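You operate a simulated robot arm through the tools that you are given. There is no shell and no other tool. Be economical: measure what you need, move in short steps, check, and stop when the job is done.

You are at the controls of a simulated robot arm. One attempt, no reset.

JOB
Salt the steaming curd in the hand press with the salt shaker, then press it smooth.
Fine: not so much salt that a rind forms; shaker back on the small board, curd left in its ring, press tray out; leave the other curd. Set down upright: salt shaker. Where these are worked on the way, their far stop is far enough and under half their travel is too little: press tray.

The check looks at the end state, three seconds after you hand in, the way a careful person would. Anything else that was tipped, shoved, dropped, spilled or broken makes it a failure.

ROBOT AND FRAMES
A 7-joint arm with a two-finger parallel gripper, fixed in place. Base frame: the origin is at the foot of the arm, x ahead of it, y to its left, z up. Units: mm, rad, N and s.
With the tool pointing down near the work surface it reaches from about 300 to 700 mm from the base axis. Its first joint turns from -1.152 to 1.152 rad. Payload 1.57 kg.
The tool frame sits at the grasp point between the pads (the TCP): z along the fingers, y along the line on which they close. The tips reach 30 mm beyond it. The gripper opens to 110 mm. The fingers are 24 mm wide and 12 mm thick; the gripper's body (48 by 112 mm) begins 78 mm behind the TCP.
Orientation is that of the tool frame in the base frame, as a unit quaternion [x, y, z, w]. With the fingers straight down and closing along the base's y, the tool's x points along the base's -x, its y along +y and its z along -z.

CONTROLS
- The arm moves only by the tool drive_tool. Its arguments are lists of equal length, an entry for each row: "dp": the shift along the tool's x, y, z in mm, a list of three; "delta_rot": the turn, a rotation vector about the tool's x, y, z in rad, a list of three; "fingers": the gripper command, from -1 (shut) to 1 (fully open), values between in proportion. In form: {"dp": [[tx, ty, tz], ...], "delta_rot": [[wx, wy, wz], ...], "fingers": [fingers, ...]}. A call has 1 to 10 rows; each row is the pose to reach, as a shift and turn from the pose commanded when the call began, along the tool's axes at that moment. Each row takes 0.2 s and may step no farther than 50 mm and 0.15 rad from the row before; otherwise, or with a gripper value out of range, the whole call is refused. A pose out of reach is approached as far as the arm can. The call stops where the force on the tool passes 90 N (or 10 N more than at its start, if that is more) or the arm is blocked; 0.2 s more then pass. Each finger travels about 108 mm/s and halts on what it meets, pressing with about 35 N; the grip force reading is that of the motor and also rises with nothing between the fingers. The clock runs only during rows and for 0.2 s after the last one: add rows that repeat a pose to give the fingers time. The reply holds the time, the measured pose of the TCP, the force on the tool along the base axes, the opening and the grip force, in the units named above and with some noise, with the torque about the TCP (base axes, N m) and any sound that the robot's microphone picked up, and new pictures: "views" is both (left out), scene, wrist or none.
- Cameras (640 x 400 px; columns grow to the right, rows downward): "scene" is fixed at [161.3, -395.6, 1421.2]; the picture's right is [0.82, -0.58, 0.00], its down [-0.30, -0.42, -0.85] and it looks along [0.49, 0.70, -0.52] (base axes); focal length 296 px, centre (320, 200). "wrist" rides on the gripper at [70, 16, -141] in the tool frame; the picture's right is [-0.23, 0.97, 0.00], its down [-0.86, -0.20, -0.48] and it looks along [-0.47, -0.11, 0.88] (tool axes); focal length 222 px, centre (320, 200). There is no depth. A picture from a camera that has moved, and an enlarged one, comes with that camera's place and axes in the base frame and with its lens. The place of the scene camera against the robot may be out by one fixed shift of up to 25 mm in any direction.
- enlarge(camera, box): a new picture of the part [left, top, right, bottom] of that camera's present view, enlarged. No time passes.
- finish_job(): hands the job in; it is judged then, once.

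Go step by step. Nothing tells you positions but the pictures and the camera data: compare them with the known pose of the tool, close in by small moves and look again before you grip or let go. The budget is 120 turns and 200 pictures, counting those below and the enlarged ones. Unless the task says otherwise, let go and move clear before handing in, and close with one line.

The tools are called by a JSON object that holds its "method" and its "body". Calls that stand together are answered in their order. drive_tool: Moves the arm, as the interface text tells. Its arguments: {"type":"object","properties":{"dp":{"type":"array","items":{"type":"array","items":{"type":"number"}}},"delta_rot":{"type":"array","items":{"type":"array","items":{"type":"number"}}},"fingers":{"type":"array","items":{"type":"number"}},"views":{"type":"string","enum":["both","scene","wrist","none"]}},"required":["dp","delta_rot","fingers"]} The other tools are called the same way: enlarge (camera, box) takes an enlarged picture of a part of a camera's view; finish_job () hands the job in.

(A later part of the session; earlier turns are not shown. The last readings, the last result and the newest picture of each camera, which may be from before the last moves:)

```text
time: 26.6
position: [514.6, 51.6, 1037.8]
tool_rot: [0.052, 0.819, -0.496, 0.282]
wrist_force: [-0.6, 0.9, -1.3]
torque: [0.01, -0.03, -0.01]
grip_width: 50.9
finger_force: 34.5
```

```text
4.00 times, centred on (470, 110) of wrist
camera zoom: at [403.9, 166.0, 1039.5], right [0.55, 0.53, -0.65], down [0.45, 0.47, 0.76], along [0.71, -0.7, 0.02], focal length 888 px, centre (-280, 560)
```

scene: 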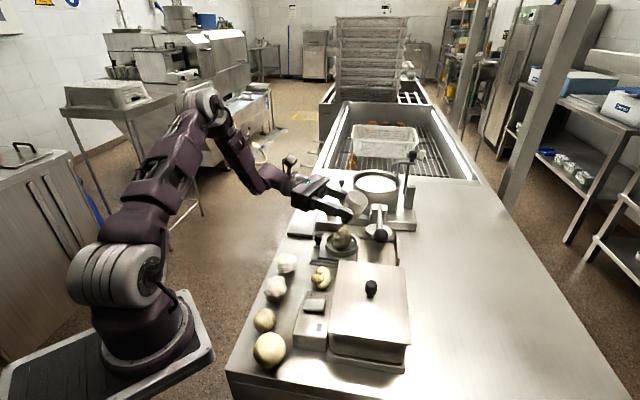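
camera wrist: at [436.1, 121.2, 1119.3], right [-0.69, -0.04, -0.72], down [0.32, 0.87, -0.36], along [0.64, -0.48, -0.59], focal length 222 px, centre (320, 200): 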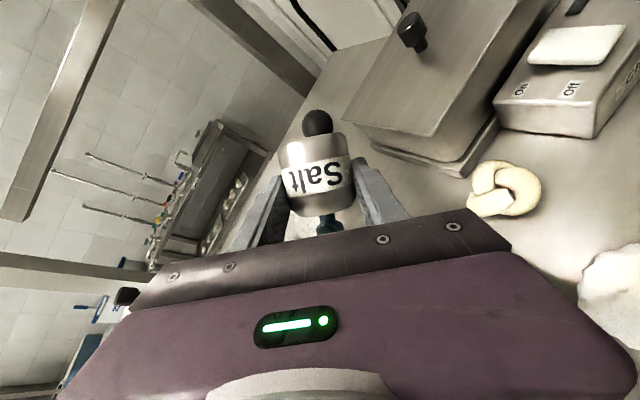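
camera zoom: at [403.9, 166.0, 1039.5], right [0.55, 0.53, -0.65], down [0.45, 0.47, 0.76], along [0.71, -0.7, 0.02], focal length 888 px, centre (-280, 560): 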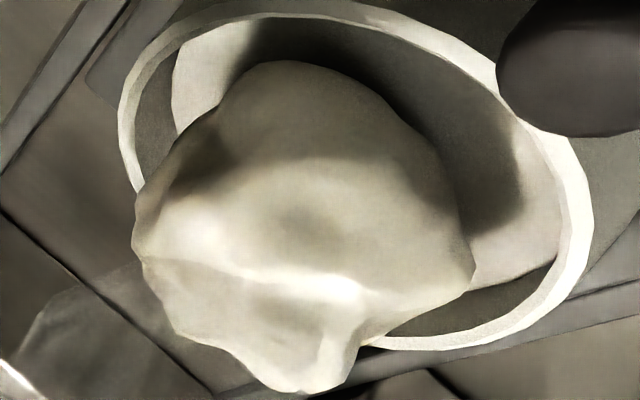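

The patch's top edge is clearer, but I need an unobstructed look. I'll turn the shaker upright and back it off from the curd.

{"method": "drive_tool", "body": {"dp": [[-4, 6, -12], [-8, 12, -23], [-12, 18, -35], [-16, 24, -47], [-20, 29, -58], [-24, 35, -70], [-28, 41, -82], [-32, 46, -93]], "delta_rot": [[0, 0, 0.131], [0, 0, 0.262], [0, 0, 0.393], [0, 0, 0.524], [0, 0, 0.655], [0, 0, 0.785], [0, 0, 0.916], [0, 0, 1.047]], "fingers": [-1, -1, -1, -1, -1, -1, -1, -1]}}

{"method": "enlarge", "body": {"camera": "scene", "box": [325, 210, 365, 255]}}

{"method": "enlarge", "body": {"camera": "scene", "box": [255, 200, 395, 310]}}

```text
time: 28.4
position: [517.4, 158.7, 1050.3]
tool_rot: [0.454, 0.683, -0.29, 0.493]
wrist_force: [-0.8, 0.1, -0.3]
torque: [0.01, 0.0, 0.02]
grip_width: 50.6
finger_force: 35.2
camera wrist: at [468.0, 309.0, 1036.3], right [0.91, 0.33, 0.26], down [-0.29, 0.03, 0.96], along [0.31, -0.94, 0.13], focal length 222 px, centre (320, 200)
```

scene: 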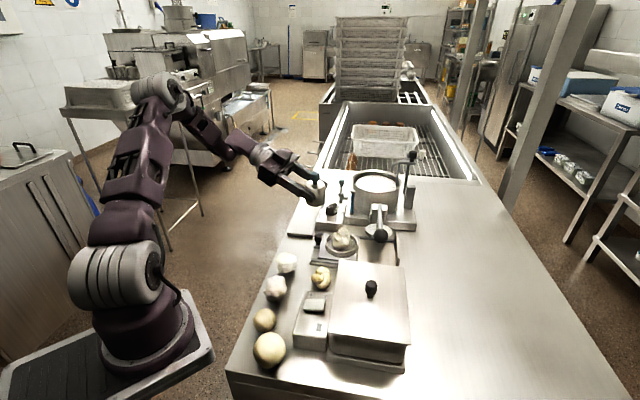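
wrist: 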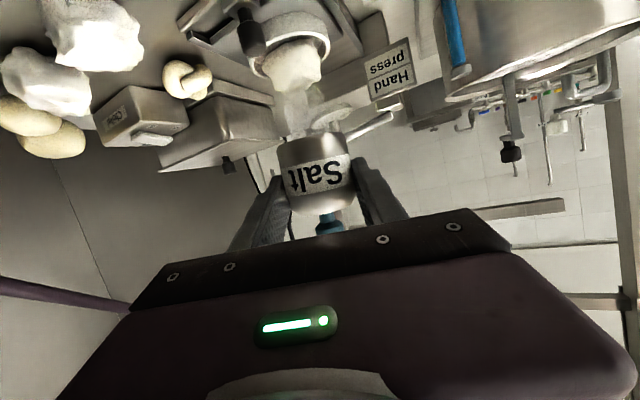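

```text
8.89 times, centred on (345, 232) of scene
camera zoom: at [161.3, -395.6, 1421.2], right [0.82, -0.58, 0.0], down [-0.3, -0.42, -0.85], along [0.49, 0.7, -0.52], focal length 2635 px, centre (98, -89)
```

zoom: 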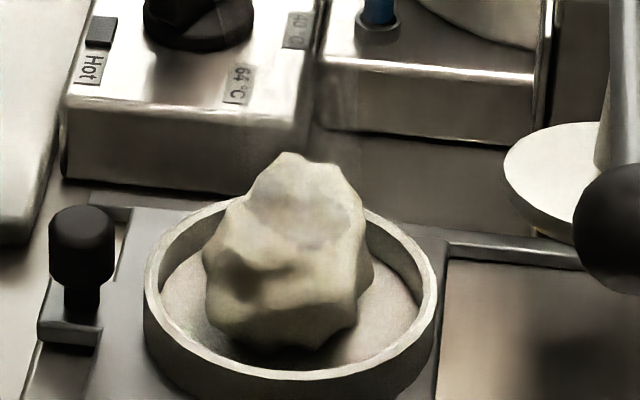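

```text
3.64 times, centred on (325, 255) of scene
camera zoom: at [161.3, -395.6, 1421.2], right [0.82, -0.58, 0.0], down [-0.3, -0.42, -0.85], along [0.49, 0.7, -0.52], focal length 1078 px, centre (302, 0)
```

zoom: 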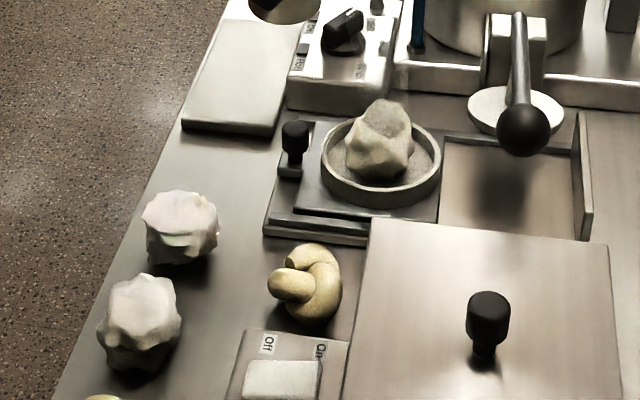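

There's now a grey-white cap on the curd's top that stands out from its cream body. I'll zoom in tightly on it and compare with the other curd lumps.

{"method": "enlarge", "body": {"camera": "scene", "box": [331, 223, 355, 243]}}

{"method": "enlarge", "body": {"camera": "wrist", "box": [230, 0, 350, 110]}}

{"method": "enlarge", "body": {"camera": "scene", "box": [258, 245, 308, 305]}}

```text
16.00 times, centred on (343, 233) of scene
camera zoom: at [161.3, -395.6, 1421.2], right [0.82, -0.58, 0.0], down [-0.3, -0.42, -0.85], along [0.49, 0.7, -0.52], focal length 4744 px, centre (-48, -328)
```

zoom: 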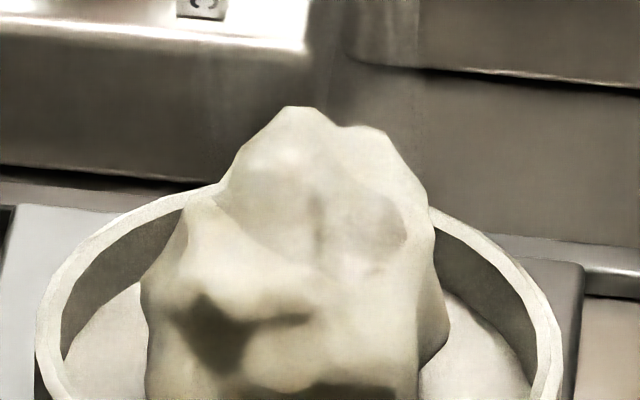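

```text
3.64 times, centred on (290, 55) of wrist
camera zoom: at [468.0, 309.0, 1036.3], right [0.91, 0.33, 0.26], down [-0.29, 0.03, 0.96], along [0.31, -0.94, 0.13], focal length 808 px, centre (429, 727)
```

zoom: 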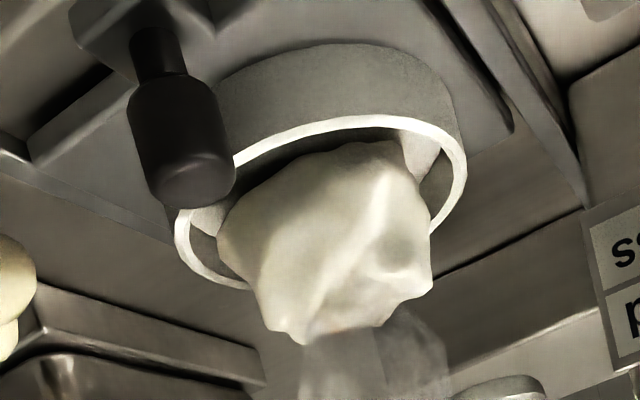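

```text
6.67 times, centred on (283, 275) of scene
camera zoom: at [161.3, -395.6, 1421.2], right [0.82, -0.58, 0.0], down [-0.3, -0.42, -0.85], along [0.49, 0.7, -0.52], focal length 1976 px, centre (567, -300)
```

zoom: 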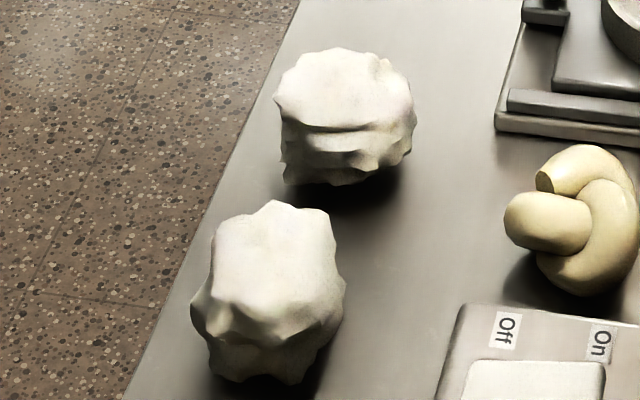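

I think that patch is only the base of the steam, so there may be no salt yet. I'll look closely at the shaker's top for its outlet.

{"method": "enlarge", "body": {"camera": "scene", "box": [290, 160, 350, 215]}}

{"method": "enlarge", "body": {"camera": "scene", "box": [304, 172, 330, 192]}}

```text
7.27 times, centred on (320, 188) of scene
camera zoom: at [161.3, -395.6, 1421.2], right [0.82, -0.58, 0.0], down [-0.3, -0.42, -0.85], along [0.49, 0.7, -0.52], focal length 2156 px, centre (320, 291)
```

zoom: 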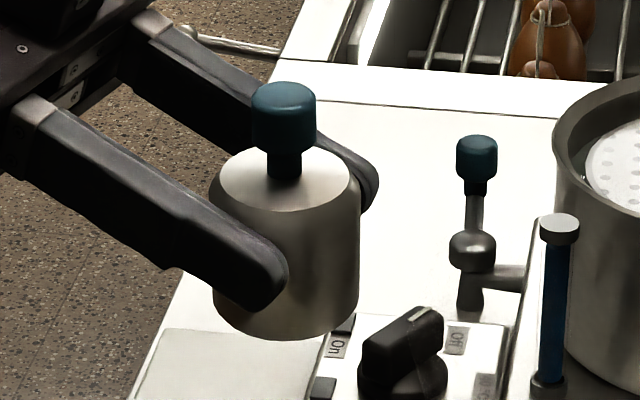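

```text
16.00 times, centred on (317, 182) of scene
camera zoom: at [161.3, -395.6, 1421.2], right [0.82, -0.58, 0.0], down [-0.3, -0.42, -0.85], along [0.49, 0.7, -0.52], focal length 4744 px, centre (368, 488)
```

zoom: 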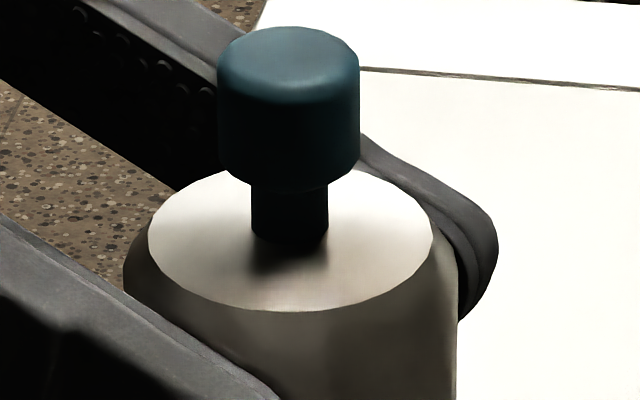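

The shaker has a plain knob and no visible holes, so it probably dispenses on a proper shake while inverted. I'll go back over the curd, invert, and shake more vigorously, looking straight after each burst.

{"method": "drive_tool", "body": {"dp": [[-3, -6, 12], [-6, -12, 23], [-9, -18, 35], [-13, -24, 46], [-16, -30, 58], [-19, -36, 70], [-22, -42, 81], [-25, -48, 93]], "delta_rot": [[0, 0, -0.131], [0, 0, -0.262], [0, 0, -0.393], [0, 0, -0.524], [0, 0, -0.655], [0, 0, -0.785], [0, 0, -0.916], [0, 0, -1.047]], "fingers": [-1, -1, -1, -1, -1, -1, -1, -1], "views": "none"}}

{"method": "drive_tool", "body": {"dp": [[2, -1, 2], [4, -2.3, 4.5], [6, -3.5, 6.7], [6.2, -3.3, 9.2], [5, -1.8, 12], [3.5, -0.4, 14.8], [2, 1.1, 17.6], [-1.5, 4.9, 20], [-5, 8.8, 22.3], [-8.6, 12.6, 24.6]], "delta_rot": [[0, 0, -0.15], [0, 0, -0.3], [0, 0, -0.45], [0, 0, -0.6], [0, 0, -0.75], [0, 0, -0.9], [0, 0, -1.05], [0, 0, -1.2], [0, 0, -1.35], [0, 0, -1.5]], "fingers": [-1, -1, -1, -1, -1, -1, -1, -1, -1, -1], "views": "none"}}

{"method": "drive_tool", "body": {"dp": [[-3, -4.8, -2.5], [-6, -9.5, -5], [-9, -14.3, -7.5], [-12, -19, -10], [-15, -23.8, -12.4]], "delta_rot": [[0.014, 0.053, -0.128], [0.027, 0.105, -0.256], [0.041, 0.158, -0.384], [0.054, 0.21, -0.512], [0.068, 0.263, -0.64]], "fingers": [-1, -1, -1, -1, -1], "views": "none"}}

{"method": "drive_tool", "body": {"dp": [[50, 0, 0], [0, 0, 0], [50, 0, 0], [0, 0, 0]], "delta_rot": [[0, 0, 0], [0, 0, 0], [0, 0, 0], [0, 0, 0]], "fingers": [-1, -1, -1, -1], "views": "none"}}

{"method": "enlarge", "body": {"camera": "scene", "box": [325, 210, 365, 250]}}

```text
time: 30.2
position: [516.3, 52.9, 1038.1]
tool_rot: [0.05, 0.819, -0.498, 0.281]
wrist_force: [0.0, 0.6, -1.6]
torque: [0.01, -0.02, 0.04]
grip_width: 50.7
finger_force: 35.3
```

```text
time: 32.4
position: [538.4, 41.6, 1024.7]
tool_rot: [-0.522, 0.633, -0.556, -0.134]
wrist_force: [0.2, 0.6, -1.2]
torque: [0.02, 0.06, 0.03]
grip_width: 50.8
finger_force: 34.7
```

```text
time: 33.6
position: [557.9, 61.6, 1030.9]
tool_rot: [0.622, -0.397, 0.569, 0.365]
wrist_force: [-0.8, 0.0, -1.6]
torque: [0.01, -0.02, -0.01]
grip_width: 50.8
finger_force: 35.0
```

```text
time: 34.6
position: [559.5, 60.8, 1032.8]
tool_rot: [0.62, -0.398, 0.569, 0.365]
wrist_force: [0.3, -0.6, -1.3]
torque: [0.02, -0.01, 0.01]
grip_width: 50.6
finger_force: 34.9
```

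```text
10.00 times, centred on (345, 230) of scene
camera zoom: at [161.3, -395.6, 1421.2], right [0.82, -0.58, 0.0], down [-0.3, -0.42, -0.85], along [0.49, 0.7, -0.52], focal length 2965 px, centre (70, -100)
```

zoom: 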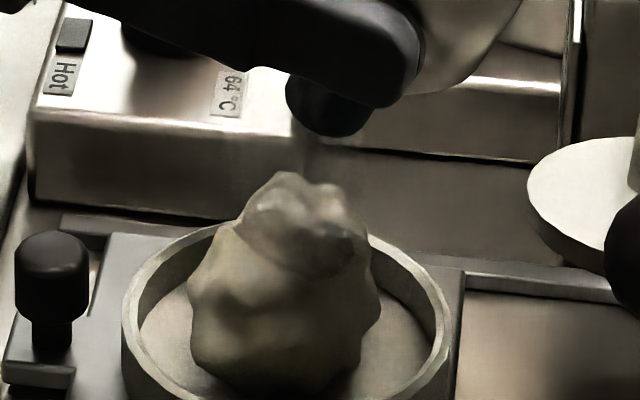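

Still nothing recognisable as salt. The knob on top suggests a dredger that may sprinkle from its base when shaken upright, so I'll bring it upright over the curd and look before trying that.

{"method": "drive_tool", "body": {"dp": [[-1.4, 5.8, 2.4], [-2.7, 11.6, 4.7], [-4.1, 17.4, 7.1], [-5.4, 23.2, 9.4], [-6.8, 29, 11.8]], "delta_rot": [[-0.014, -0.053, 0.128], [-0.027, -0.105, 0.256], [-0.041, -0.158, 0.384], [-0.054, -0.21, 0.512], [-0.068, -0.263, 0.64]], "fingers": [-1, -1, -1, -1, -1], "views": "none"}}

{"method": "drive_tool", "body": {"dp": [[4, 3.2, -2.3], [8, 6.4, -4.6], [12.2, 9.7, -6.9], [13.7, 10.9, -9.7], [15.2, 12.1, -12.5], [16.8, 13.3, -15.4], [16.9, 13, -18], [15.6, 11.3, -20], [14.2, 9.5, -22], [12.8, 7.8, -24.3]], "delta_rot": [[0, 0, 0.15], [0, 0, 0.3], [0, 0, 0.45], [0, 0, 0.6], [0, 0, 0.75], [0, 0, 0.9], [0, 0, 1.05], [0, 0, 1.2], [0, 0, 1.35], [0, 0, 1.5]], "fingers": [-1, -1, -1, -1, -1, -1, -1, -1, -1, -1], "views": "none"}}

{"method": "drive_tool", "body": {"dp": [[-3, 4, 0], [-7, 9, -1], [-10, 13, -2], [-13, 18, -2], [-16, 22, -3], [-20, 26, -3], [-23, 31, -4], [-26, 35, -4], [-26, 35, -4]], "delta_rot": [[0, 0, 0.131], [0, 0, 0.262], [0, 0, 0.393], [0, 0, 0.524], [0, 0, 0.655], [0, 0, 0.785], [0, 0, 0.916], [0, 0, 1.047], [0, 0, 1.047]], "fingers": [-1, -1, -1, -1, -1, -1, -1, -1, -1], "views": "none"}}

{"method": "enlarge", "body": {"camera": "scene", "box": [325, 205, 365, 250]}}

{"method": "enlarge", "body": {"camera": "wrist", "box": [200, 0, 380, 150]}}

```text
time: 35.8
position: [535.9, 38.6, 1023.6]
tool_rot: [-0.52, 0.636, -0.556, -0.131]
wrist_force: [-0.4, 0.5, -1.3]
torque: [0.03, -0.02, 0.01]
grip_width: 51.0
finger_force: 35.0
```

```text
time: 38.0
position: [515.6, 52.6, 1037.0]
tool_rot: [0.052, 0.819, -0.497, 0.282]
wrist_force: [0.5, 0.4, -1.6]
torque: [0.05, -0.04, -0.01]
grip_width: 50.8
finger_force: 34.8
```

```text
time: 40.0
position: [547.9, 78.7, 1024.1]
tool_rot: [0.455, 0.683, -0.289, 0.492]
wrist_force: [-0.2, 0.2, -1.6]
torque: [0.02, 0.03, -0.05]
grip_width: 50.7
finger_force: 35.1
```

```text
8.89 times, centred on (345, 228) of scene
camera zoom: at [161.3, -395.6, 1421.2], right [0.82, -0.58, 0.0], down [-0.3, -0.42, -0.85], along [0.49, 0.7, -0.52], focal length 2635 px, centre (98, -44)
```

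zoom: 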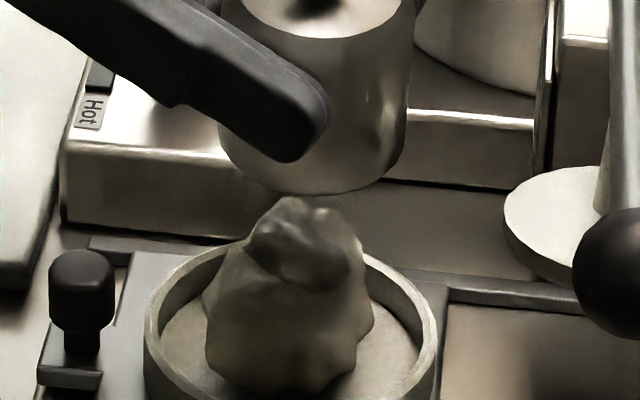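

```text
2.67 times, centred on (290, 75) of wrist
camera zoom: at [498.3, 228.4, 1010.5], right [0.91, 0.33, 0.26], down [-0.29, 0.03, 0.96], along [0.31, -0.94, 0.13], focal length 592 px, centre (400, 533)
```

zoom: 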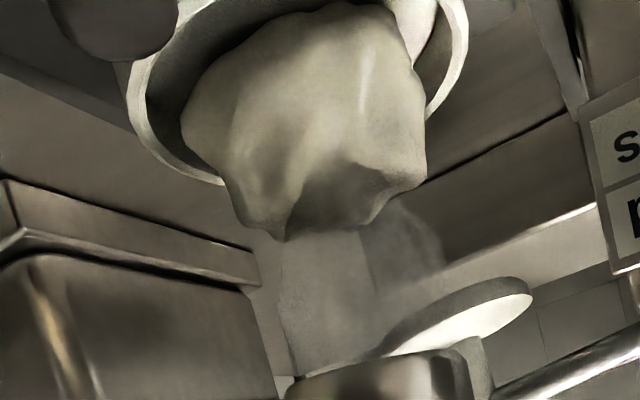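

The cup is upright over the curd. I'll try three vertical shakes, then look.

{"method": "drive_tool", "body": {"dp": [[-42, 2, -16], [0, 0, 0], [-42, 2, -16], [0, 0, 0], [-42, 2, -16], [0, 0, 0]], "delta_rot": [[0, 0, 0], [0, 0, 0], [0, 0, 0], [0, 0, 0], [0, 0, 0], [0, 0, 0]], "fingers": [-1, -1, -1, -1, -1, -1], "views": "none"}}

{"method": "enlarge", "body": {"camera": "scene", "box": [325, 205, 365, 250]}}

{"method": "enlarge", "body": {"camera": "wrist", "box": [200, 0, 380, 150]}}

```text
time: 41.4
position: [545.4, 77.9, 1026.5]
tool_rot: [0.454, 0.684, -0.29, 0.492]
wrist_force: [0.5, -0.3, -2.3]
torque: [0.01, 0.01, -0.04]
grip_width: 50.9
finger_force: 34.9
```

```text
8.89 times, centred on (345, 228) of scene
camera zoom: at [161.3, -395.6, 1421.2], right [0.82, -0.58, 0.0], down [-0.3, -0.42, -0.85], along [0.49, 0.7, -0.52], focal length 2635 px, centre (98, -44)
```

zoom: 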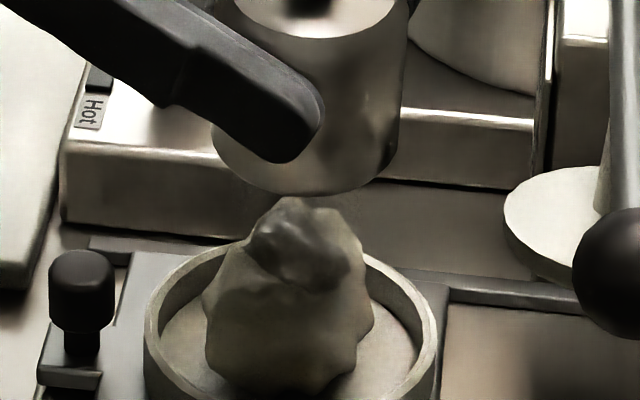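

```text
2.67 times, centred on (290, 75) of wrist
camera zoom: at [495.0, 227.3, 1012.0], right [0.91, 0.33, 0.26], down [-0.29, 0.03, 0.96], along [0.31, -0.94, 0.13], focal length 592 px, centre (400, 533)
```

zoom: 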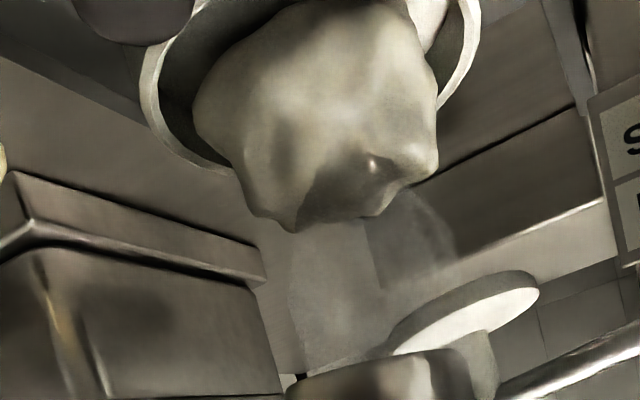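

I want a well-lit comparison with the earlier view, so I'll back off to the earlier viewing pose.

{"method": "drive_tool", "body": {"dp": [[-1, 5, -14], [0, 10, -28], [1, 15, -42], [2, 20, -56], [2, 22, -70], [2, 22, -85]], "delta_rot": [[0, 0, 0], [0, 0, 0], [0, 0, 0], [0, 0, 0], [0, 0, 0], [0, 0, 0]], "fingers": [-1, -1, -1, -1, -1, -1]}}

{"method": "enlarge", "body": {"camera": "scene", "box": [331, 223, 355, 243]}}

{"method": "enlarge", "body": {"camera": "wrist", "box": [230, 0, 350, 110]}}

```text
time: 42.8
position: [533.0, 160.9, 1052.8]
tool_rot: [0.455, 0.684, -0.29, 0.492]
wrist_force: [-0.2, -0.2, -2.0]
torque: [-0.02, -0.01, -0.01]
grip_width: 50.9
finger_force: 35.2
camera wrist: at [482.7, 309.9, 1038.7], right [0.91, 0.33, 0.26], down [-0.29, 0.03, 0.96], along [0.31, -0.94, 0.13], focal length 222 px, centre (320, 200)
```

scene: 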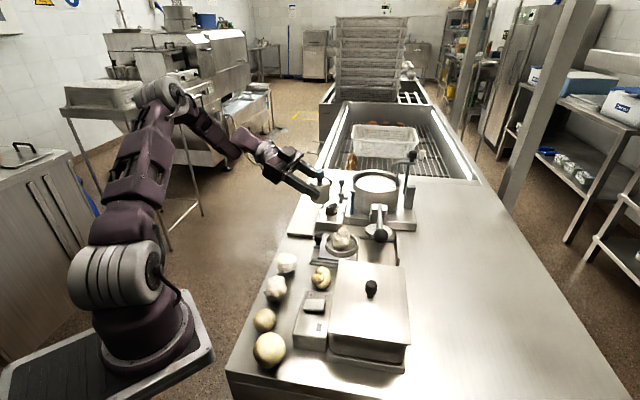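
wrist: 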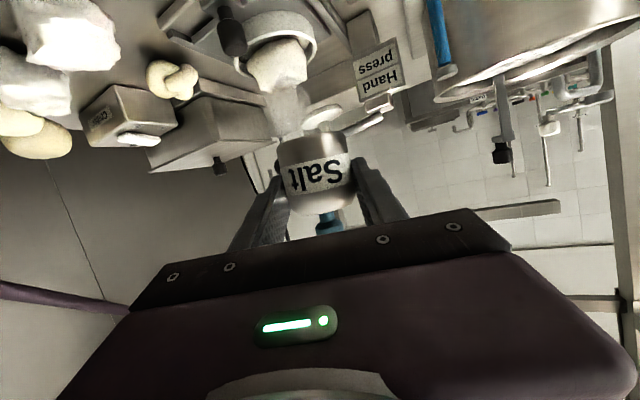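

```text
16.00 times, centred on (343, 233) of scene
camera zoom: at [161.3, -395.6, 1421.2], right [0.82, -0.58, 0.0], down [-0.3, -0.42, -0.85], along [0.49, 0.7, -0.52], focal length 4744 px, centre (-48, -328)
```

zoom: 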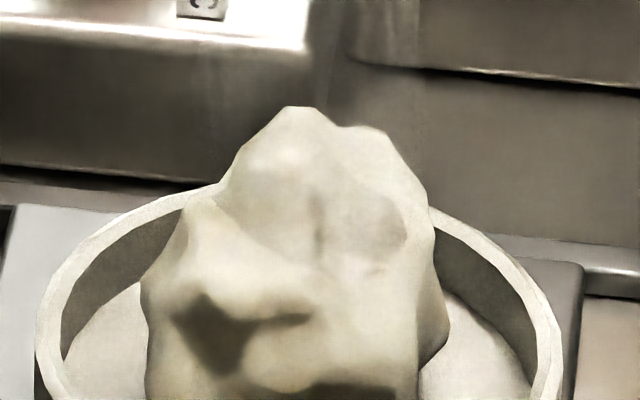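

```text
3.64 times, centred on (290, 55) of wrist
camera zoom: at [482.7, 309.9, 1038.7], right [0.91, 0.33, 0.26], down [-0.29, 0.03, 0.96], along [0.31, -0.94, 0.13], focal length 808 px, centre (429, 727)
```

zoom: 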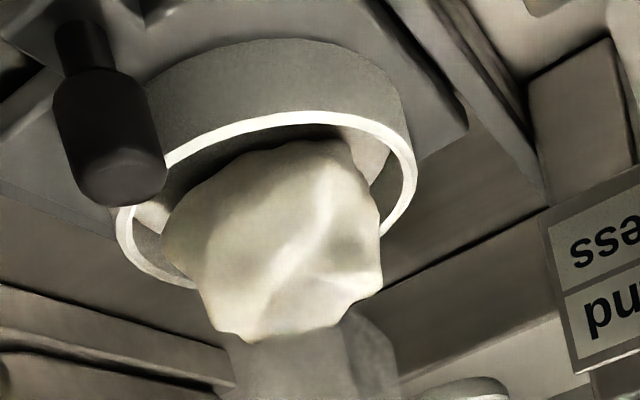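

The curd looks unchanged. I'll check the ring floor and surroundings for any grains.

{"method": "enlarge", "body": {"camera": "scene", "box": [322, 232, 366, 260]}}

{"method": "enlarge", "body": {"camera": "scene", "box": [340, 195, 420, 265]}}

```text
14.29 times, centred on (344, 246) of scene
camera zoom: at [161.3, -395.6, 1421.2], right [0.82, -0.58, 0.0], down [-0.3, -0.42, -0.85], along [0.49, 0.7, -0.52], focal length 4235 px, centre (-23, -457)
```

zoom: 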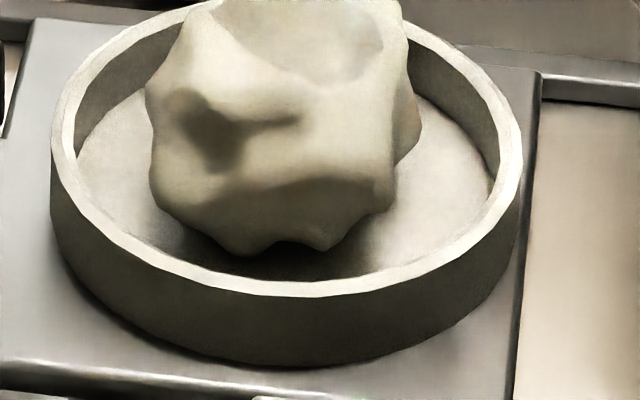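

```text
5.71 times, centred on (380, 230) of scene
camera zoom: at [161.3, -395.6, 1421.2], right [0.82, -0.58, 0.0], down [-0.3, -0.42, -0.85], along [0.49, 0.7, -0.52], focal length 1694 px, centre (-23, 29)
```

zoom: 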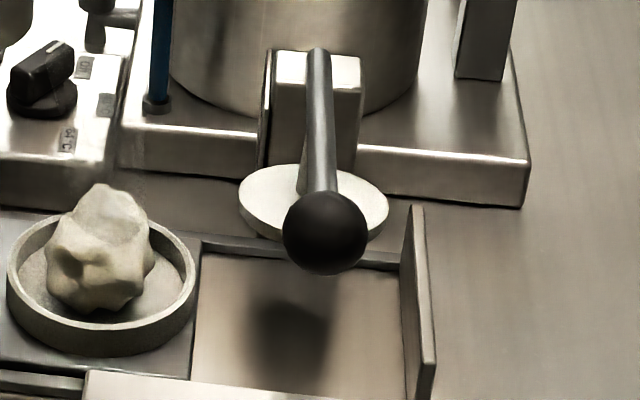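

No grains anywhere, so nothing has come out yet. I'll invert again, slightly lower and better centred, and give a longer series of strong shakes.

{"method": "drive_tool", "body": {"dp": [[-3, -8, 11], [-5, -16, 22], [-8, -23, 33], [-10, -31, 45], [-13, -39, 56], [-15, -47, 67], [-18, -54, 78], [-20.5, -62, 89]], "delta_rot": [[0, 0, -0.131], [0, 0, -0.262], [0, 0, -0.393], [0, 0, -0.524], [0, 0, -0.655], [0, 0, -0.785], [0, 0, -0.916], [0, 0, -1.047]], "fingers": [-1, -1, -1, -1, -1, -1, -1, -1], "views": "none"}}

{"method": "drive_tool", "body": {"dp": [[2, -1, 2], [4, -2.3, 4.5], [6, -3.5, 6.7], [6.2, -3.3, 9.2], [5, -1.8, 12], [3.5, -0.4, 14.8], [2, 1.1, 17.6], [-1.5, 4.9, 20], [-5, 8.8, 22.3], [-8.6, 12.6, 24.6]], "delta_rot": [[0, 0, -0.15], [0, 0, -0.3], [0, 0, -0.45], [0, 0, -0.6], [0, 0, -0.75], [0, 0, -0.9], [0, 0, -1.05], [0, 0, -1.2], [0, 0, -1.35], [0, 0, -1.5]], "fingers": [-1, -1, -1, -1, -1, -1, -1, -1, -1, -1], "views": "none"}}

{"method": "drive_tool", "body": {"dp": [[-4.5, -2.8, -2], [-9, -5.5, -4.5], [-13.5, -8.3, -6.5], [-18, -11, -9], [-22, -13.5, -11]], "delta_rot": [[0.014, 0.053, -0.128], [0.027, 0.105, -0.256], [0.041, 0.158, -0.384], [0.054, 0.21, -0.512], [0.068, 0.263, -0.64]], "fingers": [-1, -1, -1, -1, -1], "views": "scene"}}

{"method": "enlarge", "body": {"camera": "scene", "box": [315, 195, 375, 250]}}

```text
time: 44.6
position: [515.0, 49.3, 1038.3]
tool_rot: [0.05, 0.819, -0.498, 0.281]
wrist_force: [-0.8, 0.1, -1.6]
torque: [0.0, 0.0, 0.0]
grip_width: 50.9
finger_force: 35.2
```

```text
time: 46.8
position: [537.9, 38.6, 1024.8]
tool_rot: [-0.521, 0.634, -0.556, -0.134]
wrist_force: [0.5, -0.9, -1.0]
torque: [0.03, 0.02, 0.02]
grip_width: 50.7
finger_force: 34.4
```

```text
time: 48.0
position: [552.6, 62.2, 1020.5]
tool_rot: [0.622, -0.397, 0.569, 0.364]
wrist_force: [0.6, -0.1, -1.6]
torque: [0.05, 0.02, -0.03]
grip_width: 50.7
finger_force: 34.8
```

scene: 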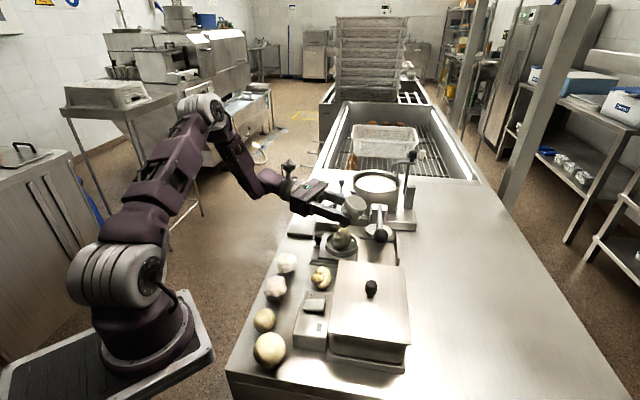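

```text
7.27 times, centred on (345, 222) of scene
camera zoom: at [161.3, -395.6, 1421.2], right [0.82, -0.58, 0.0], down [-0.3, -0.42, -0.85], along [0.49, 0.7, -0.52], focal length 2156 px, centre (138, 36)
```

zoom: 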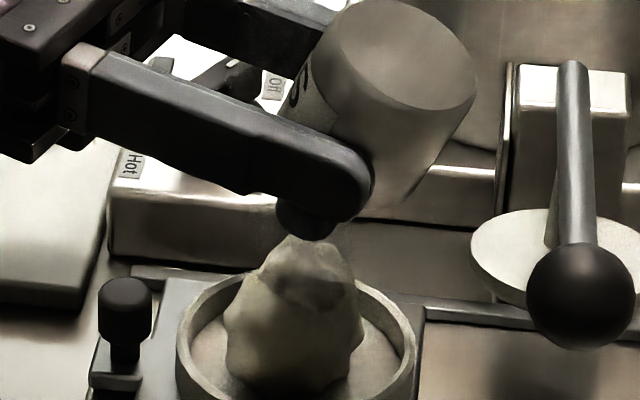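

The cap is directly over the curd and close. Now five strong vertical shakes.

{"method": "drive_tool", "body": {"dp": [[48, 0, 0], [0, 0, 0], [48, 0, 0], [0, 0, 0], [48, 0, 0], [0, 0, 0], [48, 0, 0], [0, 0, 0], [48, 0, 0], [10, 0, 0]], "delta_rot": [[0, 0, 0], [0, 0, 0], [0, 0, 0], [0, 0, 0], [0, 0, 0], [0, 0, 0], [0, 0, 0], [0, 0, 0], [0, 0, 0], [0, 0, 0]], "fingers": [-1, -1, -1, -1, -1, -1, -1, -1, -1, -1], "views": "scene"}}

{"method": "enlarge", "body": {"camera": "scene", "box": [315, 195, 375, 250]}}

```text
time: 50.2
position: [551.8, 60.6, 1029.1]
tool_rot: [0.622, -0.398, 0.569, 0.363]
wrist_force: [-0.5, 0.3, -2.4]
torque: [0.04, 0.0, 0.01]
grip_width: 50.7
finger_force: 34.6
```

scene: 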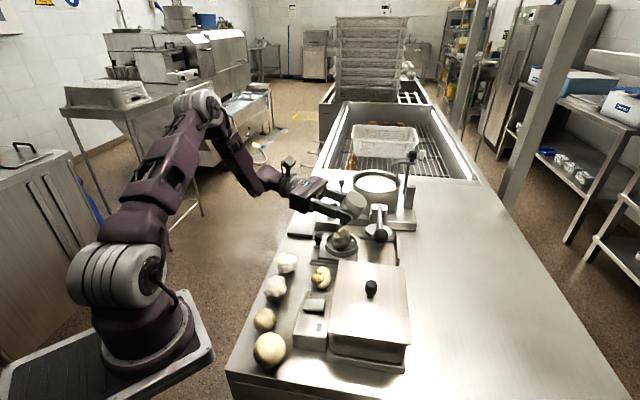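

```text
7.27 times, centred on (345, 222) of scene
camera zoom: at [161.3, -395.6, 1421.2], right [0.82, -0.58, 0.0], down [-0.3, -0.42, -0.85], along [0.49, 0.7, -0.52], focal length 2156 px, centre (138, 36)
```

zoom: 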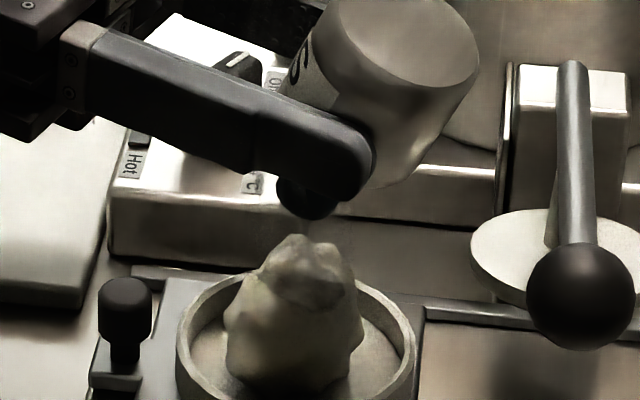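

Still no change. I'll try a sideways shake while inverted, then a wrist-twist shake, checking after each.

{"method": "drive_tool", "body": {"dp": [[0, 20, 0], [0, -20, 0], [0, 20, 0], [0, -20, 0], [0, 20, 0], [0, -20, 0], [0, 0, 0]], "delta_rot": [[0, 0, 0], [0, 0, 0], [0, 0, 0], [0, 0, 0], [0, 0, 0], [0, 0, 0], [0, 0, 0]], "fingers": [-1, -1, -1, -1, -1, -1, -1], "views": "none"}}

{"method": "enlarge", "body": {"camera": "scene", "box": [320, 205, 370, 255]}}

{"method": "drive_tool", "body": {"dp": [[0, 0, 0], [0, 0, 0], [0, 0, 0], [0, 0, 0], [0, 0, 0], [0, 0, 0], [0, 0, 0], [0, 0, 0]], "delta_rot": [[0, 0, 0.14], [0, 0, 0], [0, 0, -0.14], [0, 0, 0], [0, 0, 0.14], [0, 0, 0], [0, 0, -0.14], [0, 0, 0]], "fingers": [-1, -1, -1, -1, -1, -1, -1, -1], "views": "none"}}

{"method": "enlarge", "body": {"camera": "scene", "box": [320, 205, 370, 255]}}

```text
time: 51.8
position: [551.0, 61.7, 1030.9]
tool_rot: [0.621, -0.397, 0.569, 0.364]
wrist_force: [-0.1, -0.1, -0.7]
torque: [0.01, 0.02, 0.02]
grip_width: 50.8
finger_force: 34.8
```

```text
8.00 times, centred on (345, 230) of scene
camera zoom: at [161.3, -395.6, 1421.2], right [0.82, -0.58, 0.0], down [-0.3, -0.42, -0.85], along [0.49, 0.7, -0.52], focal length 2372 px, centre (120, -40)
```

zoom: 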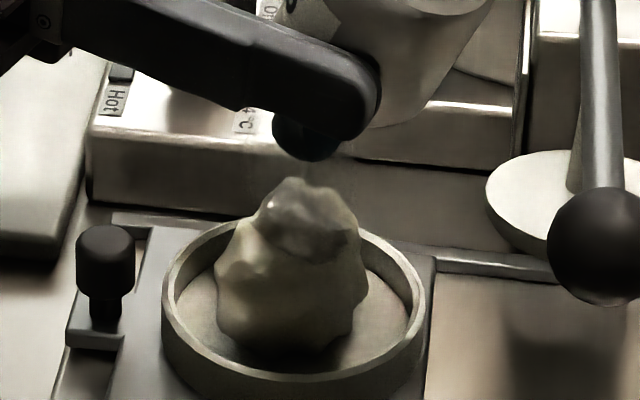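

```text
time: 53.6
position: [553.6, 61.2, 1029.6]
tool_rot: [0.621, -0.397, 0.569, 0.364]
wrist_force: [0.5, -0.3, -1.2]
torque: [0.02, 0.0, 0.03]
grip_width: 50.9
finger_force: 35.1
```

```text
8.00 times, centred on (345, 230) of scene
camera zoom: at [161.3, -395.6, 1421.2], right [0.82, -0.58, 0.0], down [-0.3, -0.42, -0.85], along [0.49, 0.7, -0.52], focal length 2372 px, centre (120, -40)
```

zoom: 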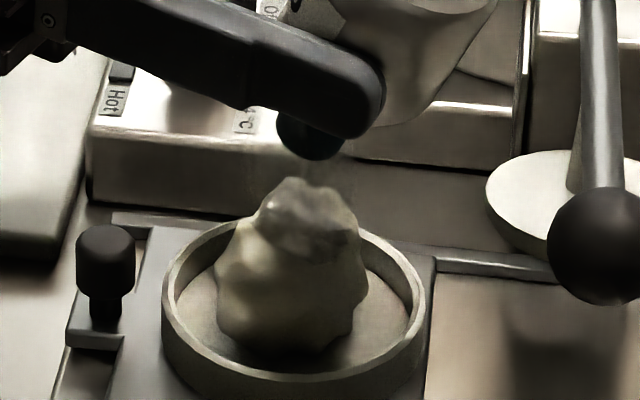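

Still nothing. The tilt is about 156°, so I'll go to nearly fully inverted (about 178°) and closer to the curd, then look for salt.

{"method": "drive_tool", "body": {"dp": [[-4, 0, -7], [-8, 0, -13], [-12, 0, -19.4], [-12, 0, -19.4], [-12, 0, -19.4]], "delta_rot": [[0, 0.133, 0], [0, 0.267, 0], [0, 0.4, 0], [0, 0.4, 0], [0, 0.4, 0]], "fingers": [-1, -1, -1, -1, -1], "views": "none"}}

{"method": "enlarge", "body": {"camera": "scene", "box": [315, 195, 375, 255]}}

```text
time: 54.8
position: [543.9, 81.2, 1019.5]
tool_rot: [0.496, -0.317, 0.681, 0.435]
wrist_force: [-0.1, -1.4, -1.0]
torque: [0.02, 0.0, 0.01]
grip_width: 50.7
finger_force: 35.1
```

```text
6.67 times, centred on (345, 225) of scene
camera zoom: at [161.3, -395.6, 1421.2], right [0.82, -0.58, 0.0], down [-0.3, -0.42, -0.85], along [0.49, 0.7, -0.52], focal length 1976 px, centre (153, 33)
```

zoom: 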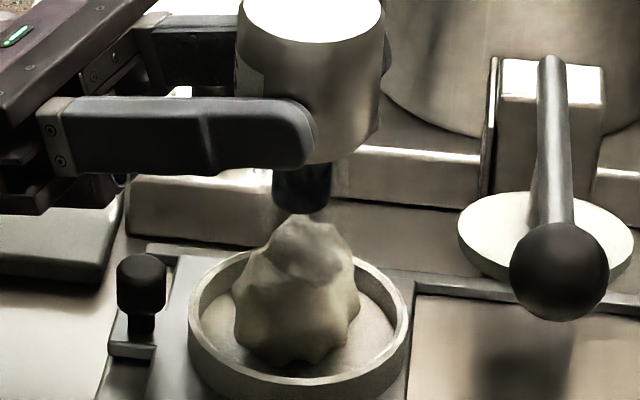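

Fully inverted and centred now. I'll shake vertically here and look.

{"method": "drive_tool", "body": {"dp": [[43, 0, 14], [5, 0, 1.5], [43, 0, 14], [5, 0, 1.5], [43, 0, 14], [5, 0, 1.5], [43, 0, 14], [20, 0, 6]], "delta_rot": [[0, 0, 0], [0, 0, 0], [0, 0, 0], [0, 0, 0], [0, 0, 0], [0, 0, 0], [0, 0, 0], [0, 0, 0]], "fingers": [-1, -1, -1, -1, -1, -1, -1, -1], "views": "none"}}

{"method": "enlarge", "body": {"camera": "scene", "box": [315, 195, 375, 255]}}

{"method": "enlarge", "body": {"camera": "scene", "box": [331, 223, 355, 243]}}

```text
time: 56.6
position: [543.9, 78.7, 1041.2]
tool_rot: [0.495, -0.317, 0.682, 0.435]
wrist_force: [0.9, 0.2, -1.6]
torque: [0.02, 0.0, -0.05]
grip_width: 50.6
finger_force: 34.9
```

```text
6.67 times, centred on (345, 225) of scene
camera zoom: at [161.3, -395.6, 1421.2], right [0.82, -0.58, 0.0], down [-0.3, -0.42, -0.85], along [0.49, 0.7, -0.52], focal length 1976 px, centre (153, 33)
```

zoom: 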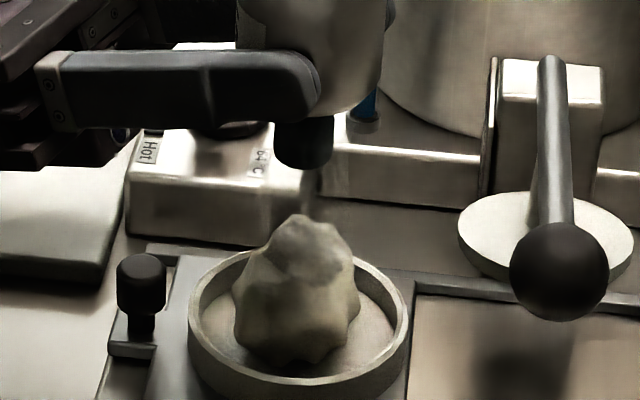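

```text
16.00 times, centred on (343, 233) of scene
camera zoom: at [161.3, -395.6, 1421.2], right [0.82, -0.58, 0.0], down [-0.3, -0.42, -0.85], along [0.49, 0.7, -0.52], focal length 4744 px, centre (-48, -328)
```

zoom: 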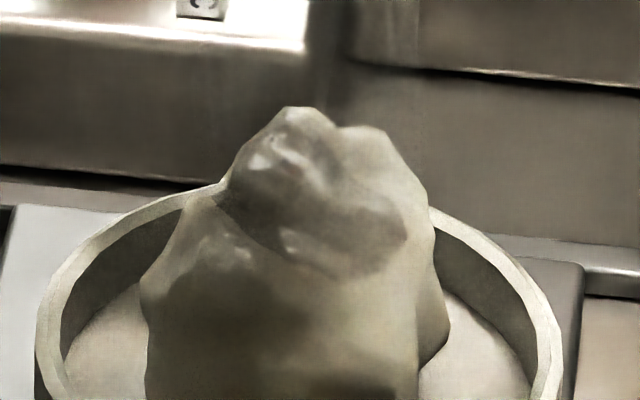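

The pictures are smoothed, so fine grains may be hard to see. I'll enlarge much more strongly on the curd's surface.

{"method": "enlarge", "body": {"camera": "scene", "box": [337, 226, 347, 234]}}

{"method": "enlarge", "body": {"camera": "scene", "box": [338, 236, 350, 246]}}

```text
16.00 times, centred on (342, 230) of scene
camera zoom: at [161.3, -395.6, 1421.2], right [0.82, -0.58, 0.0], down [-0.3, -0.42, -0.85], along [0.49, 0.7, -0.52], focal length 4744 px, centre (-32, -280)
```

zoom: 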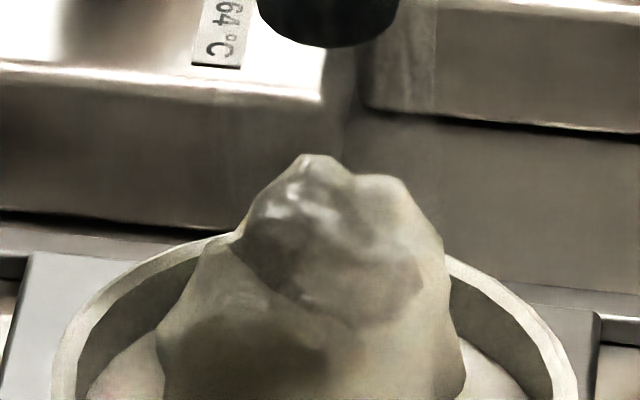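

```text
16.00 times, centred on (344, 241) of scene
camera zoom: at [161.3, -395.6, 1421.2], right [0.82, -0.58, 0.0], down [-0.3, -0.42, -0.85], along [0.49, 0.7, -0.52], focal length 4744 px, centre (-64, -456)
```

zoom: 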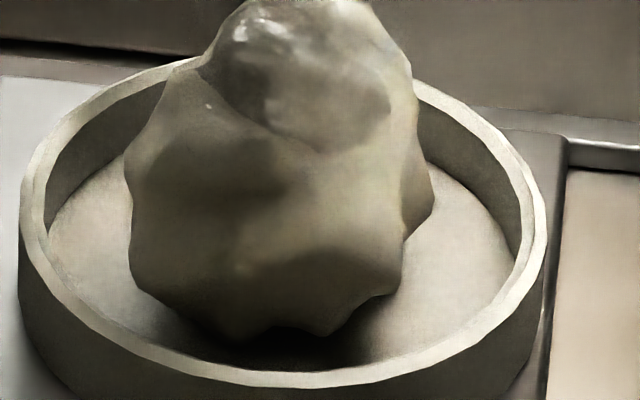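

Renders are noisy in shadow and the enlargement caps at 16×. I'll roll back to the pose where the wrist camera sees the lit curd up close and enlarge strongly there.

{"method": "drive_tool", "body": {"dp": [[-5.5, 0, 5], [-11, 0, 10], [-16.3, 0, 14.5]], "delta_rot": [[0, -0.133, 0], [0, -0.267, 0], [0, -0.4, 0]], "fingers": [-1, -1, -1], "views": "none"}}

{"method": "drive_tool", "body": {"dp": [[-0.8, 4.9, 2.8], [-1.5, 9.8, 5.5], [-2.3, 14.6, 8.3], [-3, 19.5, 11], [-3.8, 24.4, 13.8]], "delta_rot": [[-0.014, -0.053, 0.128], [-0.027, -0.105, 0.256], [-0.041, -0.158, 0.384], [-0.054, -0.21, 0.512], [-0.068, -0.263, 0.64]], "fingers": [-1, -1, -1, -1, -1], "views": "none"}}

{"method": "drive_tool", "body": {"dp": [[4, 3.2, -2.3], [8, 6.4, -4.6], [12.2, 9.7, -6.9], [13.7, 10.9, -9.7], [15.2, 12.1, -12.5], [16.8, 13.3, -15.4], [16.9, 13, -18], [15.6, 11.3, -20], [14.2, 9.5, -22], [12.8, 7.8, -24.3]], "delta_rot": [[0, 0, 0.15], [0, 0, 0.3], [0, 0, 0.45], [0, 0, 0.6], [0, 0, 0.75], [0, 0, 0.9], [0, 0, 1.05], [0, 0, 1.2], [0, 0, 1.35], [0, 0, 1.5]], "fingers": [-1, -1, -1, -1, -1, -1, -1, -1, -1, -1], "views": "none"}}

{"method": "enlarge", "body": {"camera": "wrist", "box": [440, 90, 480, 115]}}

{"method": "enlarge", "body": {"camera": "wrist", "box": [440, 120, 480, 145]}}

```text
time: 57.4
position: [552.3, 62.3, 1029.3]
tool_rot: [0.622, -0.398, 0.568, 0.363]
wrist_force: [-0.5, 0.2, -1.5]
torque: [0.02, -0.01, 0.01]
grip_width: 50.6
finger_force: 34.7
```

```text
time: 58.6
position: [535.6, 40.4, 1024.7]
tool_rot: [-0.52, 0.635, -0.555, -0.132]
wrist_force: [0.0, -0.2, -1.1]
torque: [0.01, -0.01, 0.0]
grip_width: 50.9
finger_force: 35.0
```

```text
time: 60.8
position: [515.6, 54.7, 1036.8]
tool_rot: [0.052, 0.819, -0.496, 0.282]
wrist_force: [-0.6, 0.0, -0.9]
torque: [-0.01, 0.01, -0.03]
grip_width: 50.9
finger_force: 35.1
```

```text
16.00 times, centred on (460, 102) of wrist
camera zoom: at [404.1, 167.8, 1038.6], right [0.55, 0.53, -0.65], down [0.44, 0.47, 0.76], along [0.71, -0.7, 0.02], focal length 3554 px, centre (-1920, 1760)
```

zoom: 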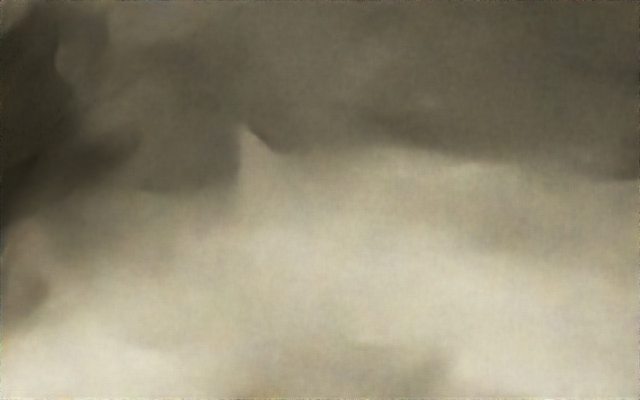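

```text
16.00 times, centred on (460, 132) of wrist
camera zoom: at [404.1, 167.8, 1038.6], right [0.55, 0.53, -0.65], down [0.44, 0.47, 0.76], along [0.71, -0.7, 0.02], focal length 3554 px, centre (-1920, 1280)
```

zoom: 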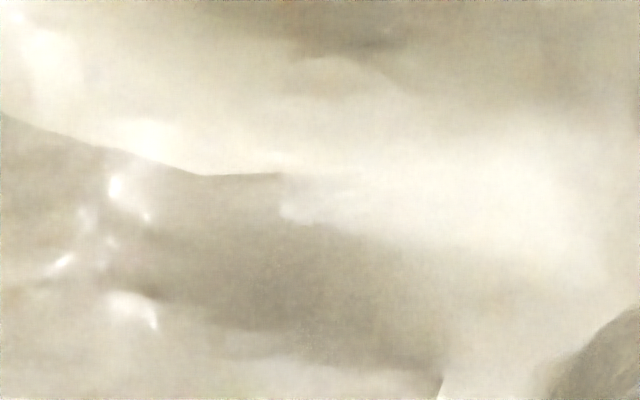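

I'll take the same 4× box as before from this pose, to compare directly with the earlier pictures.

{"method": "enlarge", "body": {"camera": "wrist", "box": [420, 60, 520, 160]}}

{"method": "enlarge", "body": {"camera": "scene", "box": [328, 217, 358, 242]}}

```text
4.00 times, centred on (470, 110) of wrist
camera zoom: at [404.1, 167.8, 1038.6], right [0.55, 0.53, -0.65], down [0.44, 0.47, 0.76], along [0.71, -0.7, 0.02], focal length 888 px, centre (-280, 560)
```

zoom: 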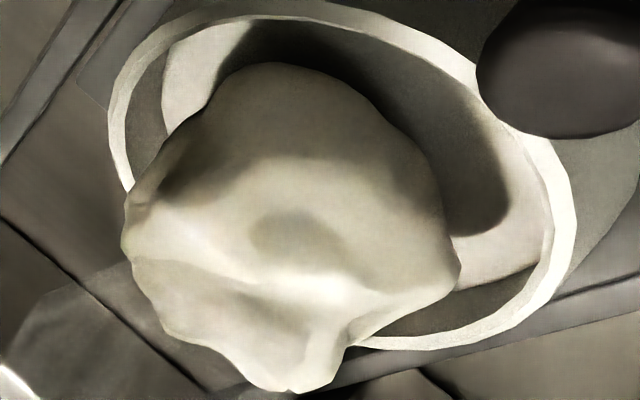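

```text
16.00 times, centred on (343, 230) of scene
camera zoom: at [161.3, -395.6, 1421.2], right [0.82, -0.58, 0.0], down [-0.3, -0.42, -0.85], along [0.49, 0.7, -0.52], focal length 4744 px, centre (-48, -272)
```

zoom: 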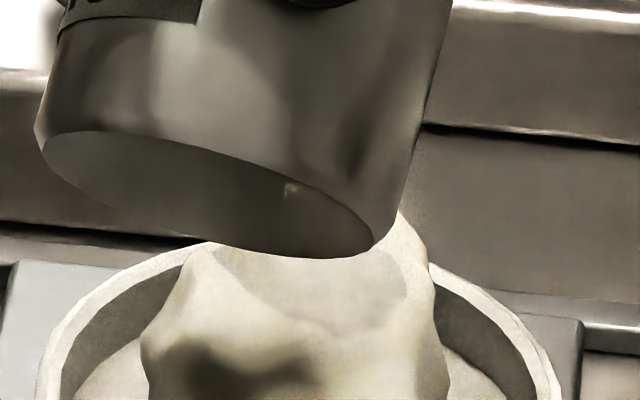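

I'll back off with the shaker upright and take the exact same scene crop as at the start, for a direct before/after comparison.

{"method": "drive_tool", "body": {"dp": [[-4, 6, -12], [-8, 12, -23], [-12, 18, -35], [-16, 24, -47], [-20, 29, -58], [-24, 35, -70], [-28, 41, -82], [-32, 46, -93]], "delta_rot": [[0, 0, 0.131], [0, 0, 0.262], [0, 0, 0.393], [0, 0, 0.524], [0, 0, 0.655], [0, 0, 0.785], [0, 0, 0.916], [0, 0, 1.047]], "fingers": [-1, -1, -1, -1, -1, -1, -1, -1], "views": "none"}}

{"method": "enlarge", "body": {"camera": "scene", "box": [280, 160, 420, 270]}}

{"method": "enlarge", "body": {"camera": "scene", "box": [270, 140, 440, 270]}}

```text
time: 62.6
position: [519.6, 161.3, 1051.4]
tool_rot: [0.454, 0.684, -0.289, 0.493]
wrist_force: [0.8, 0.6, -1.9]
torque: [-0.01, 0.02, 0.02]
grip_width: 51.0
finger_force: 34.6
```

```text
3.64 times, centred on (350, 215) of scene
camera zoom: at [161.3, -395.6, 1421.2], right [0.82, -0.58, 0.0], down [-0.3, -0.42, -0.85], along [0.49, 0.7, -0.52], focal length 1078 px, centre (211, 146)
```

zoom: 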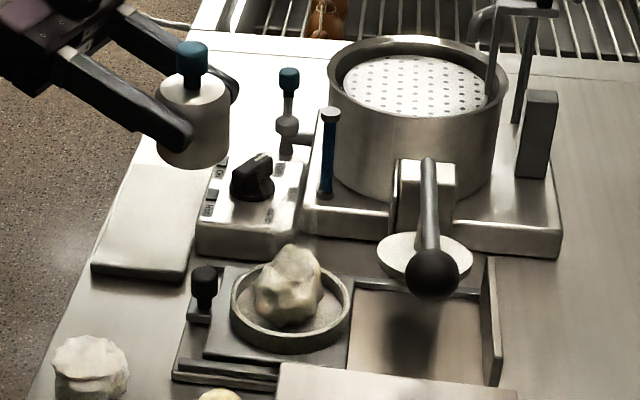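

```text
3.08 times, centred on (355, 205) of scene
camera zoom: at [161.3, -395.6, 1421.2], right [0.82, -0.58, 0.0], down [-0.3, -0.42, -0.85], along [0.49, 0.7, -0.52], focal length 912 px, centre (212, 185)
```

zoom: 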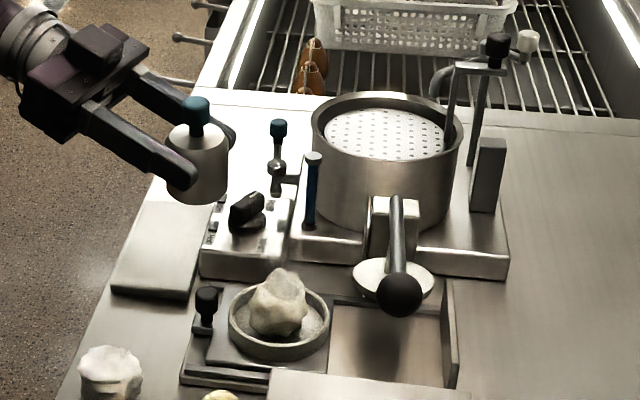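

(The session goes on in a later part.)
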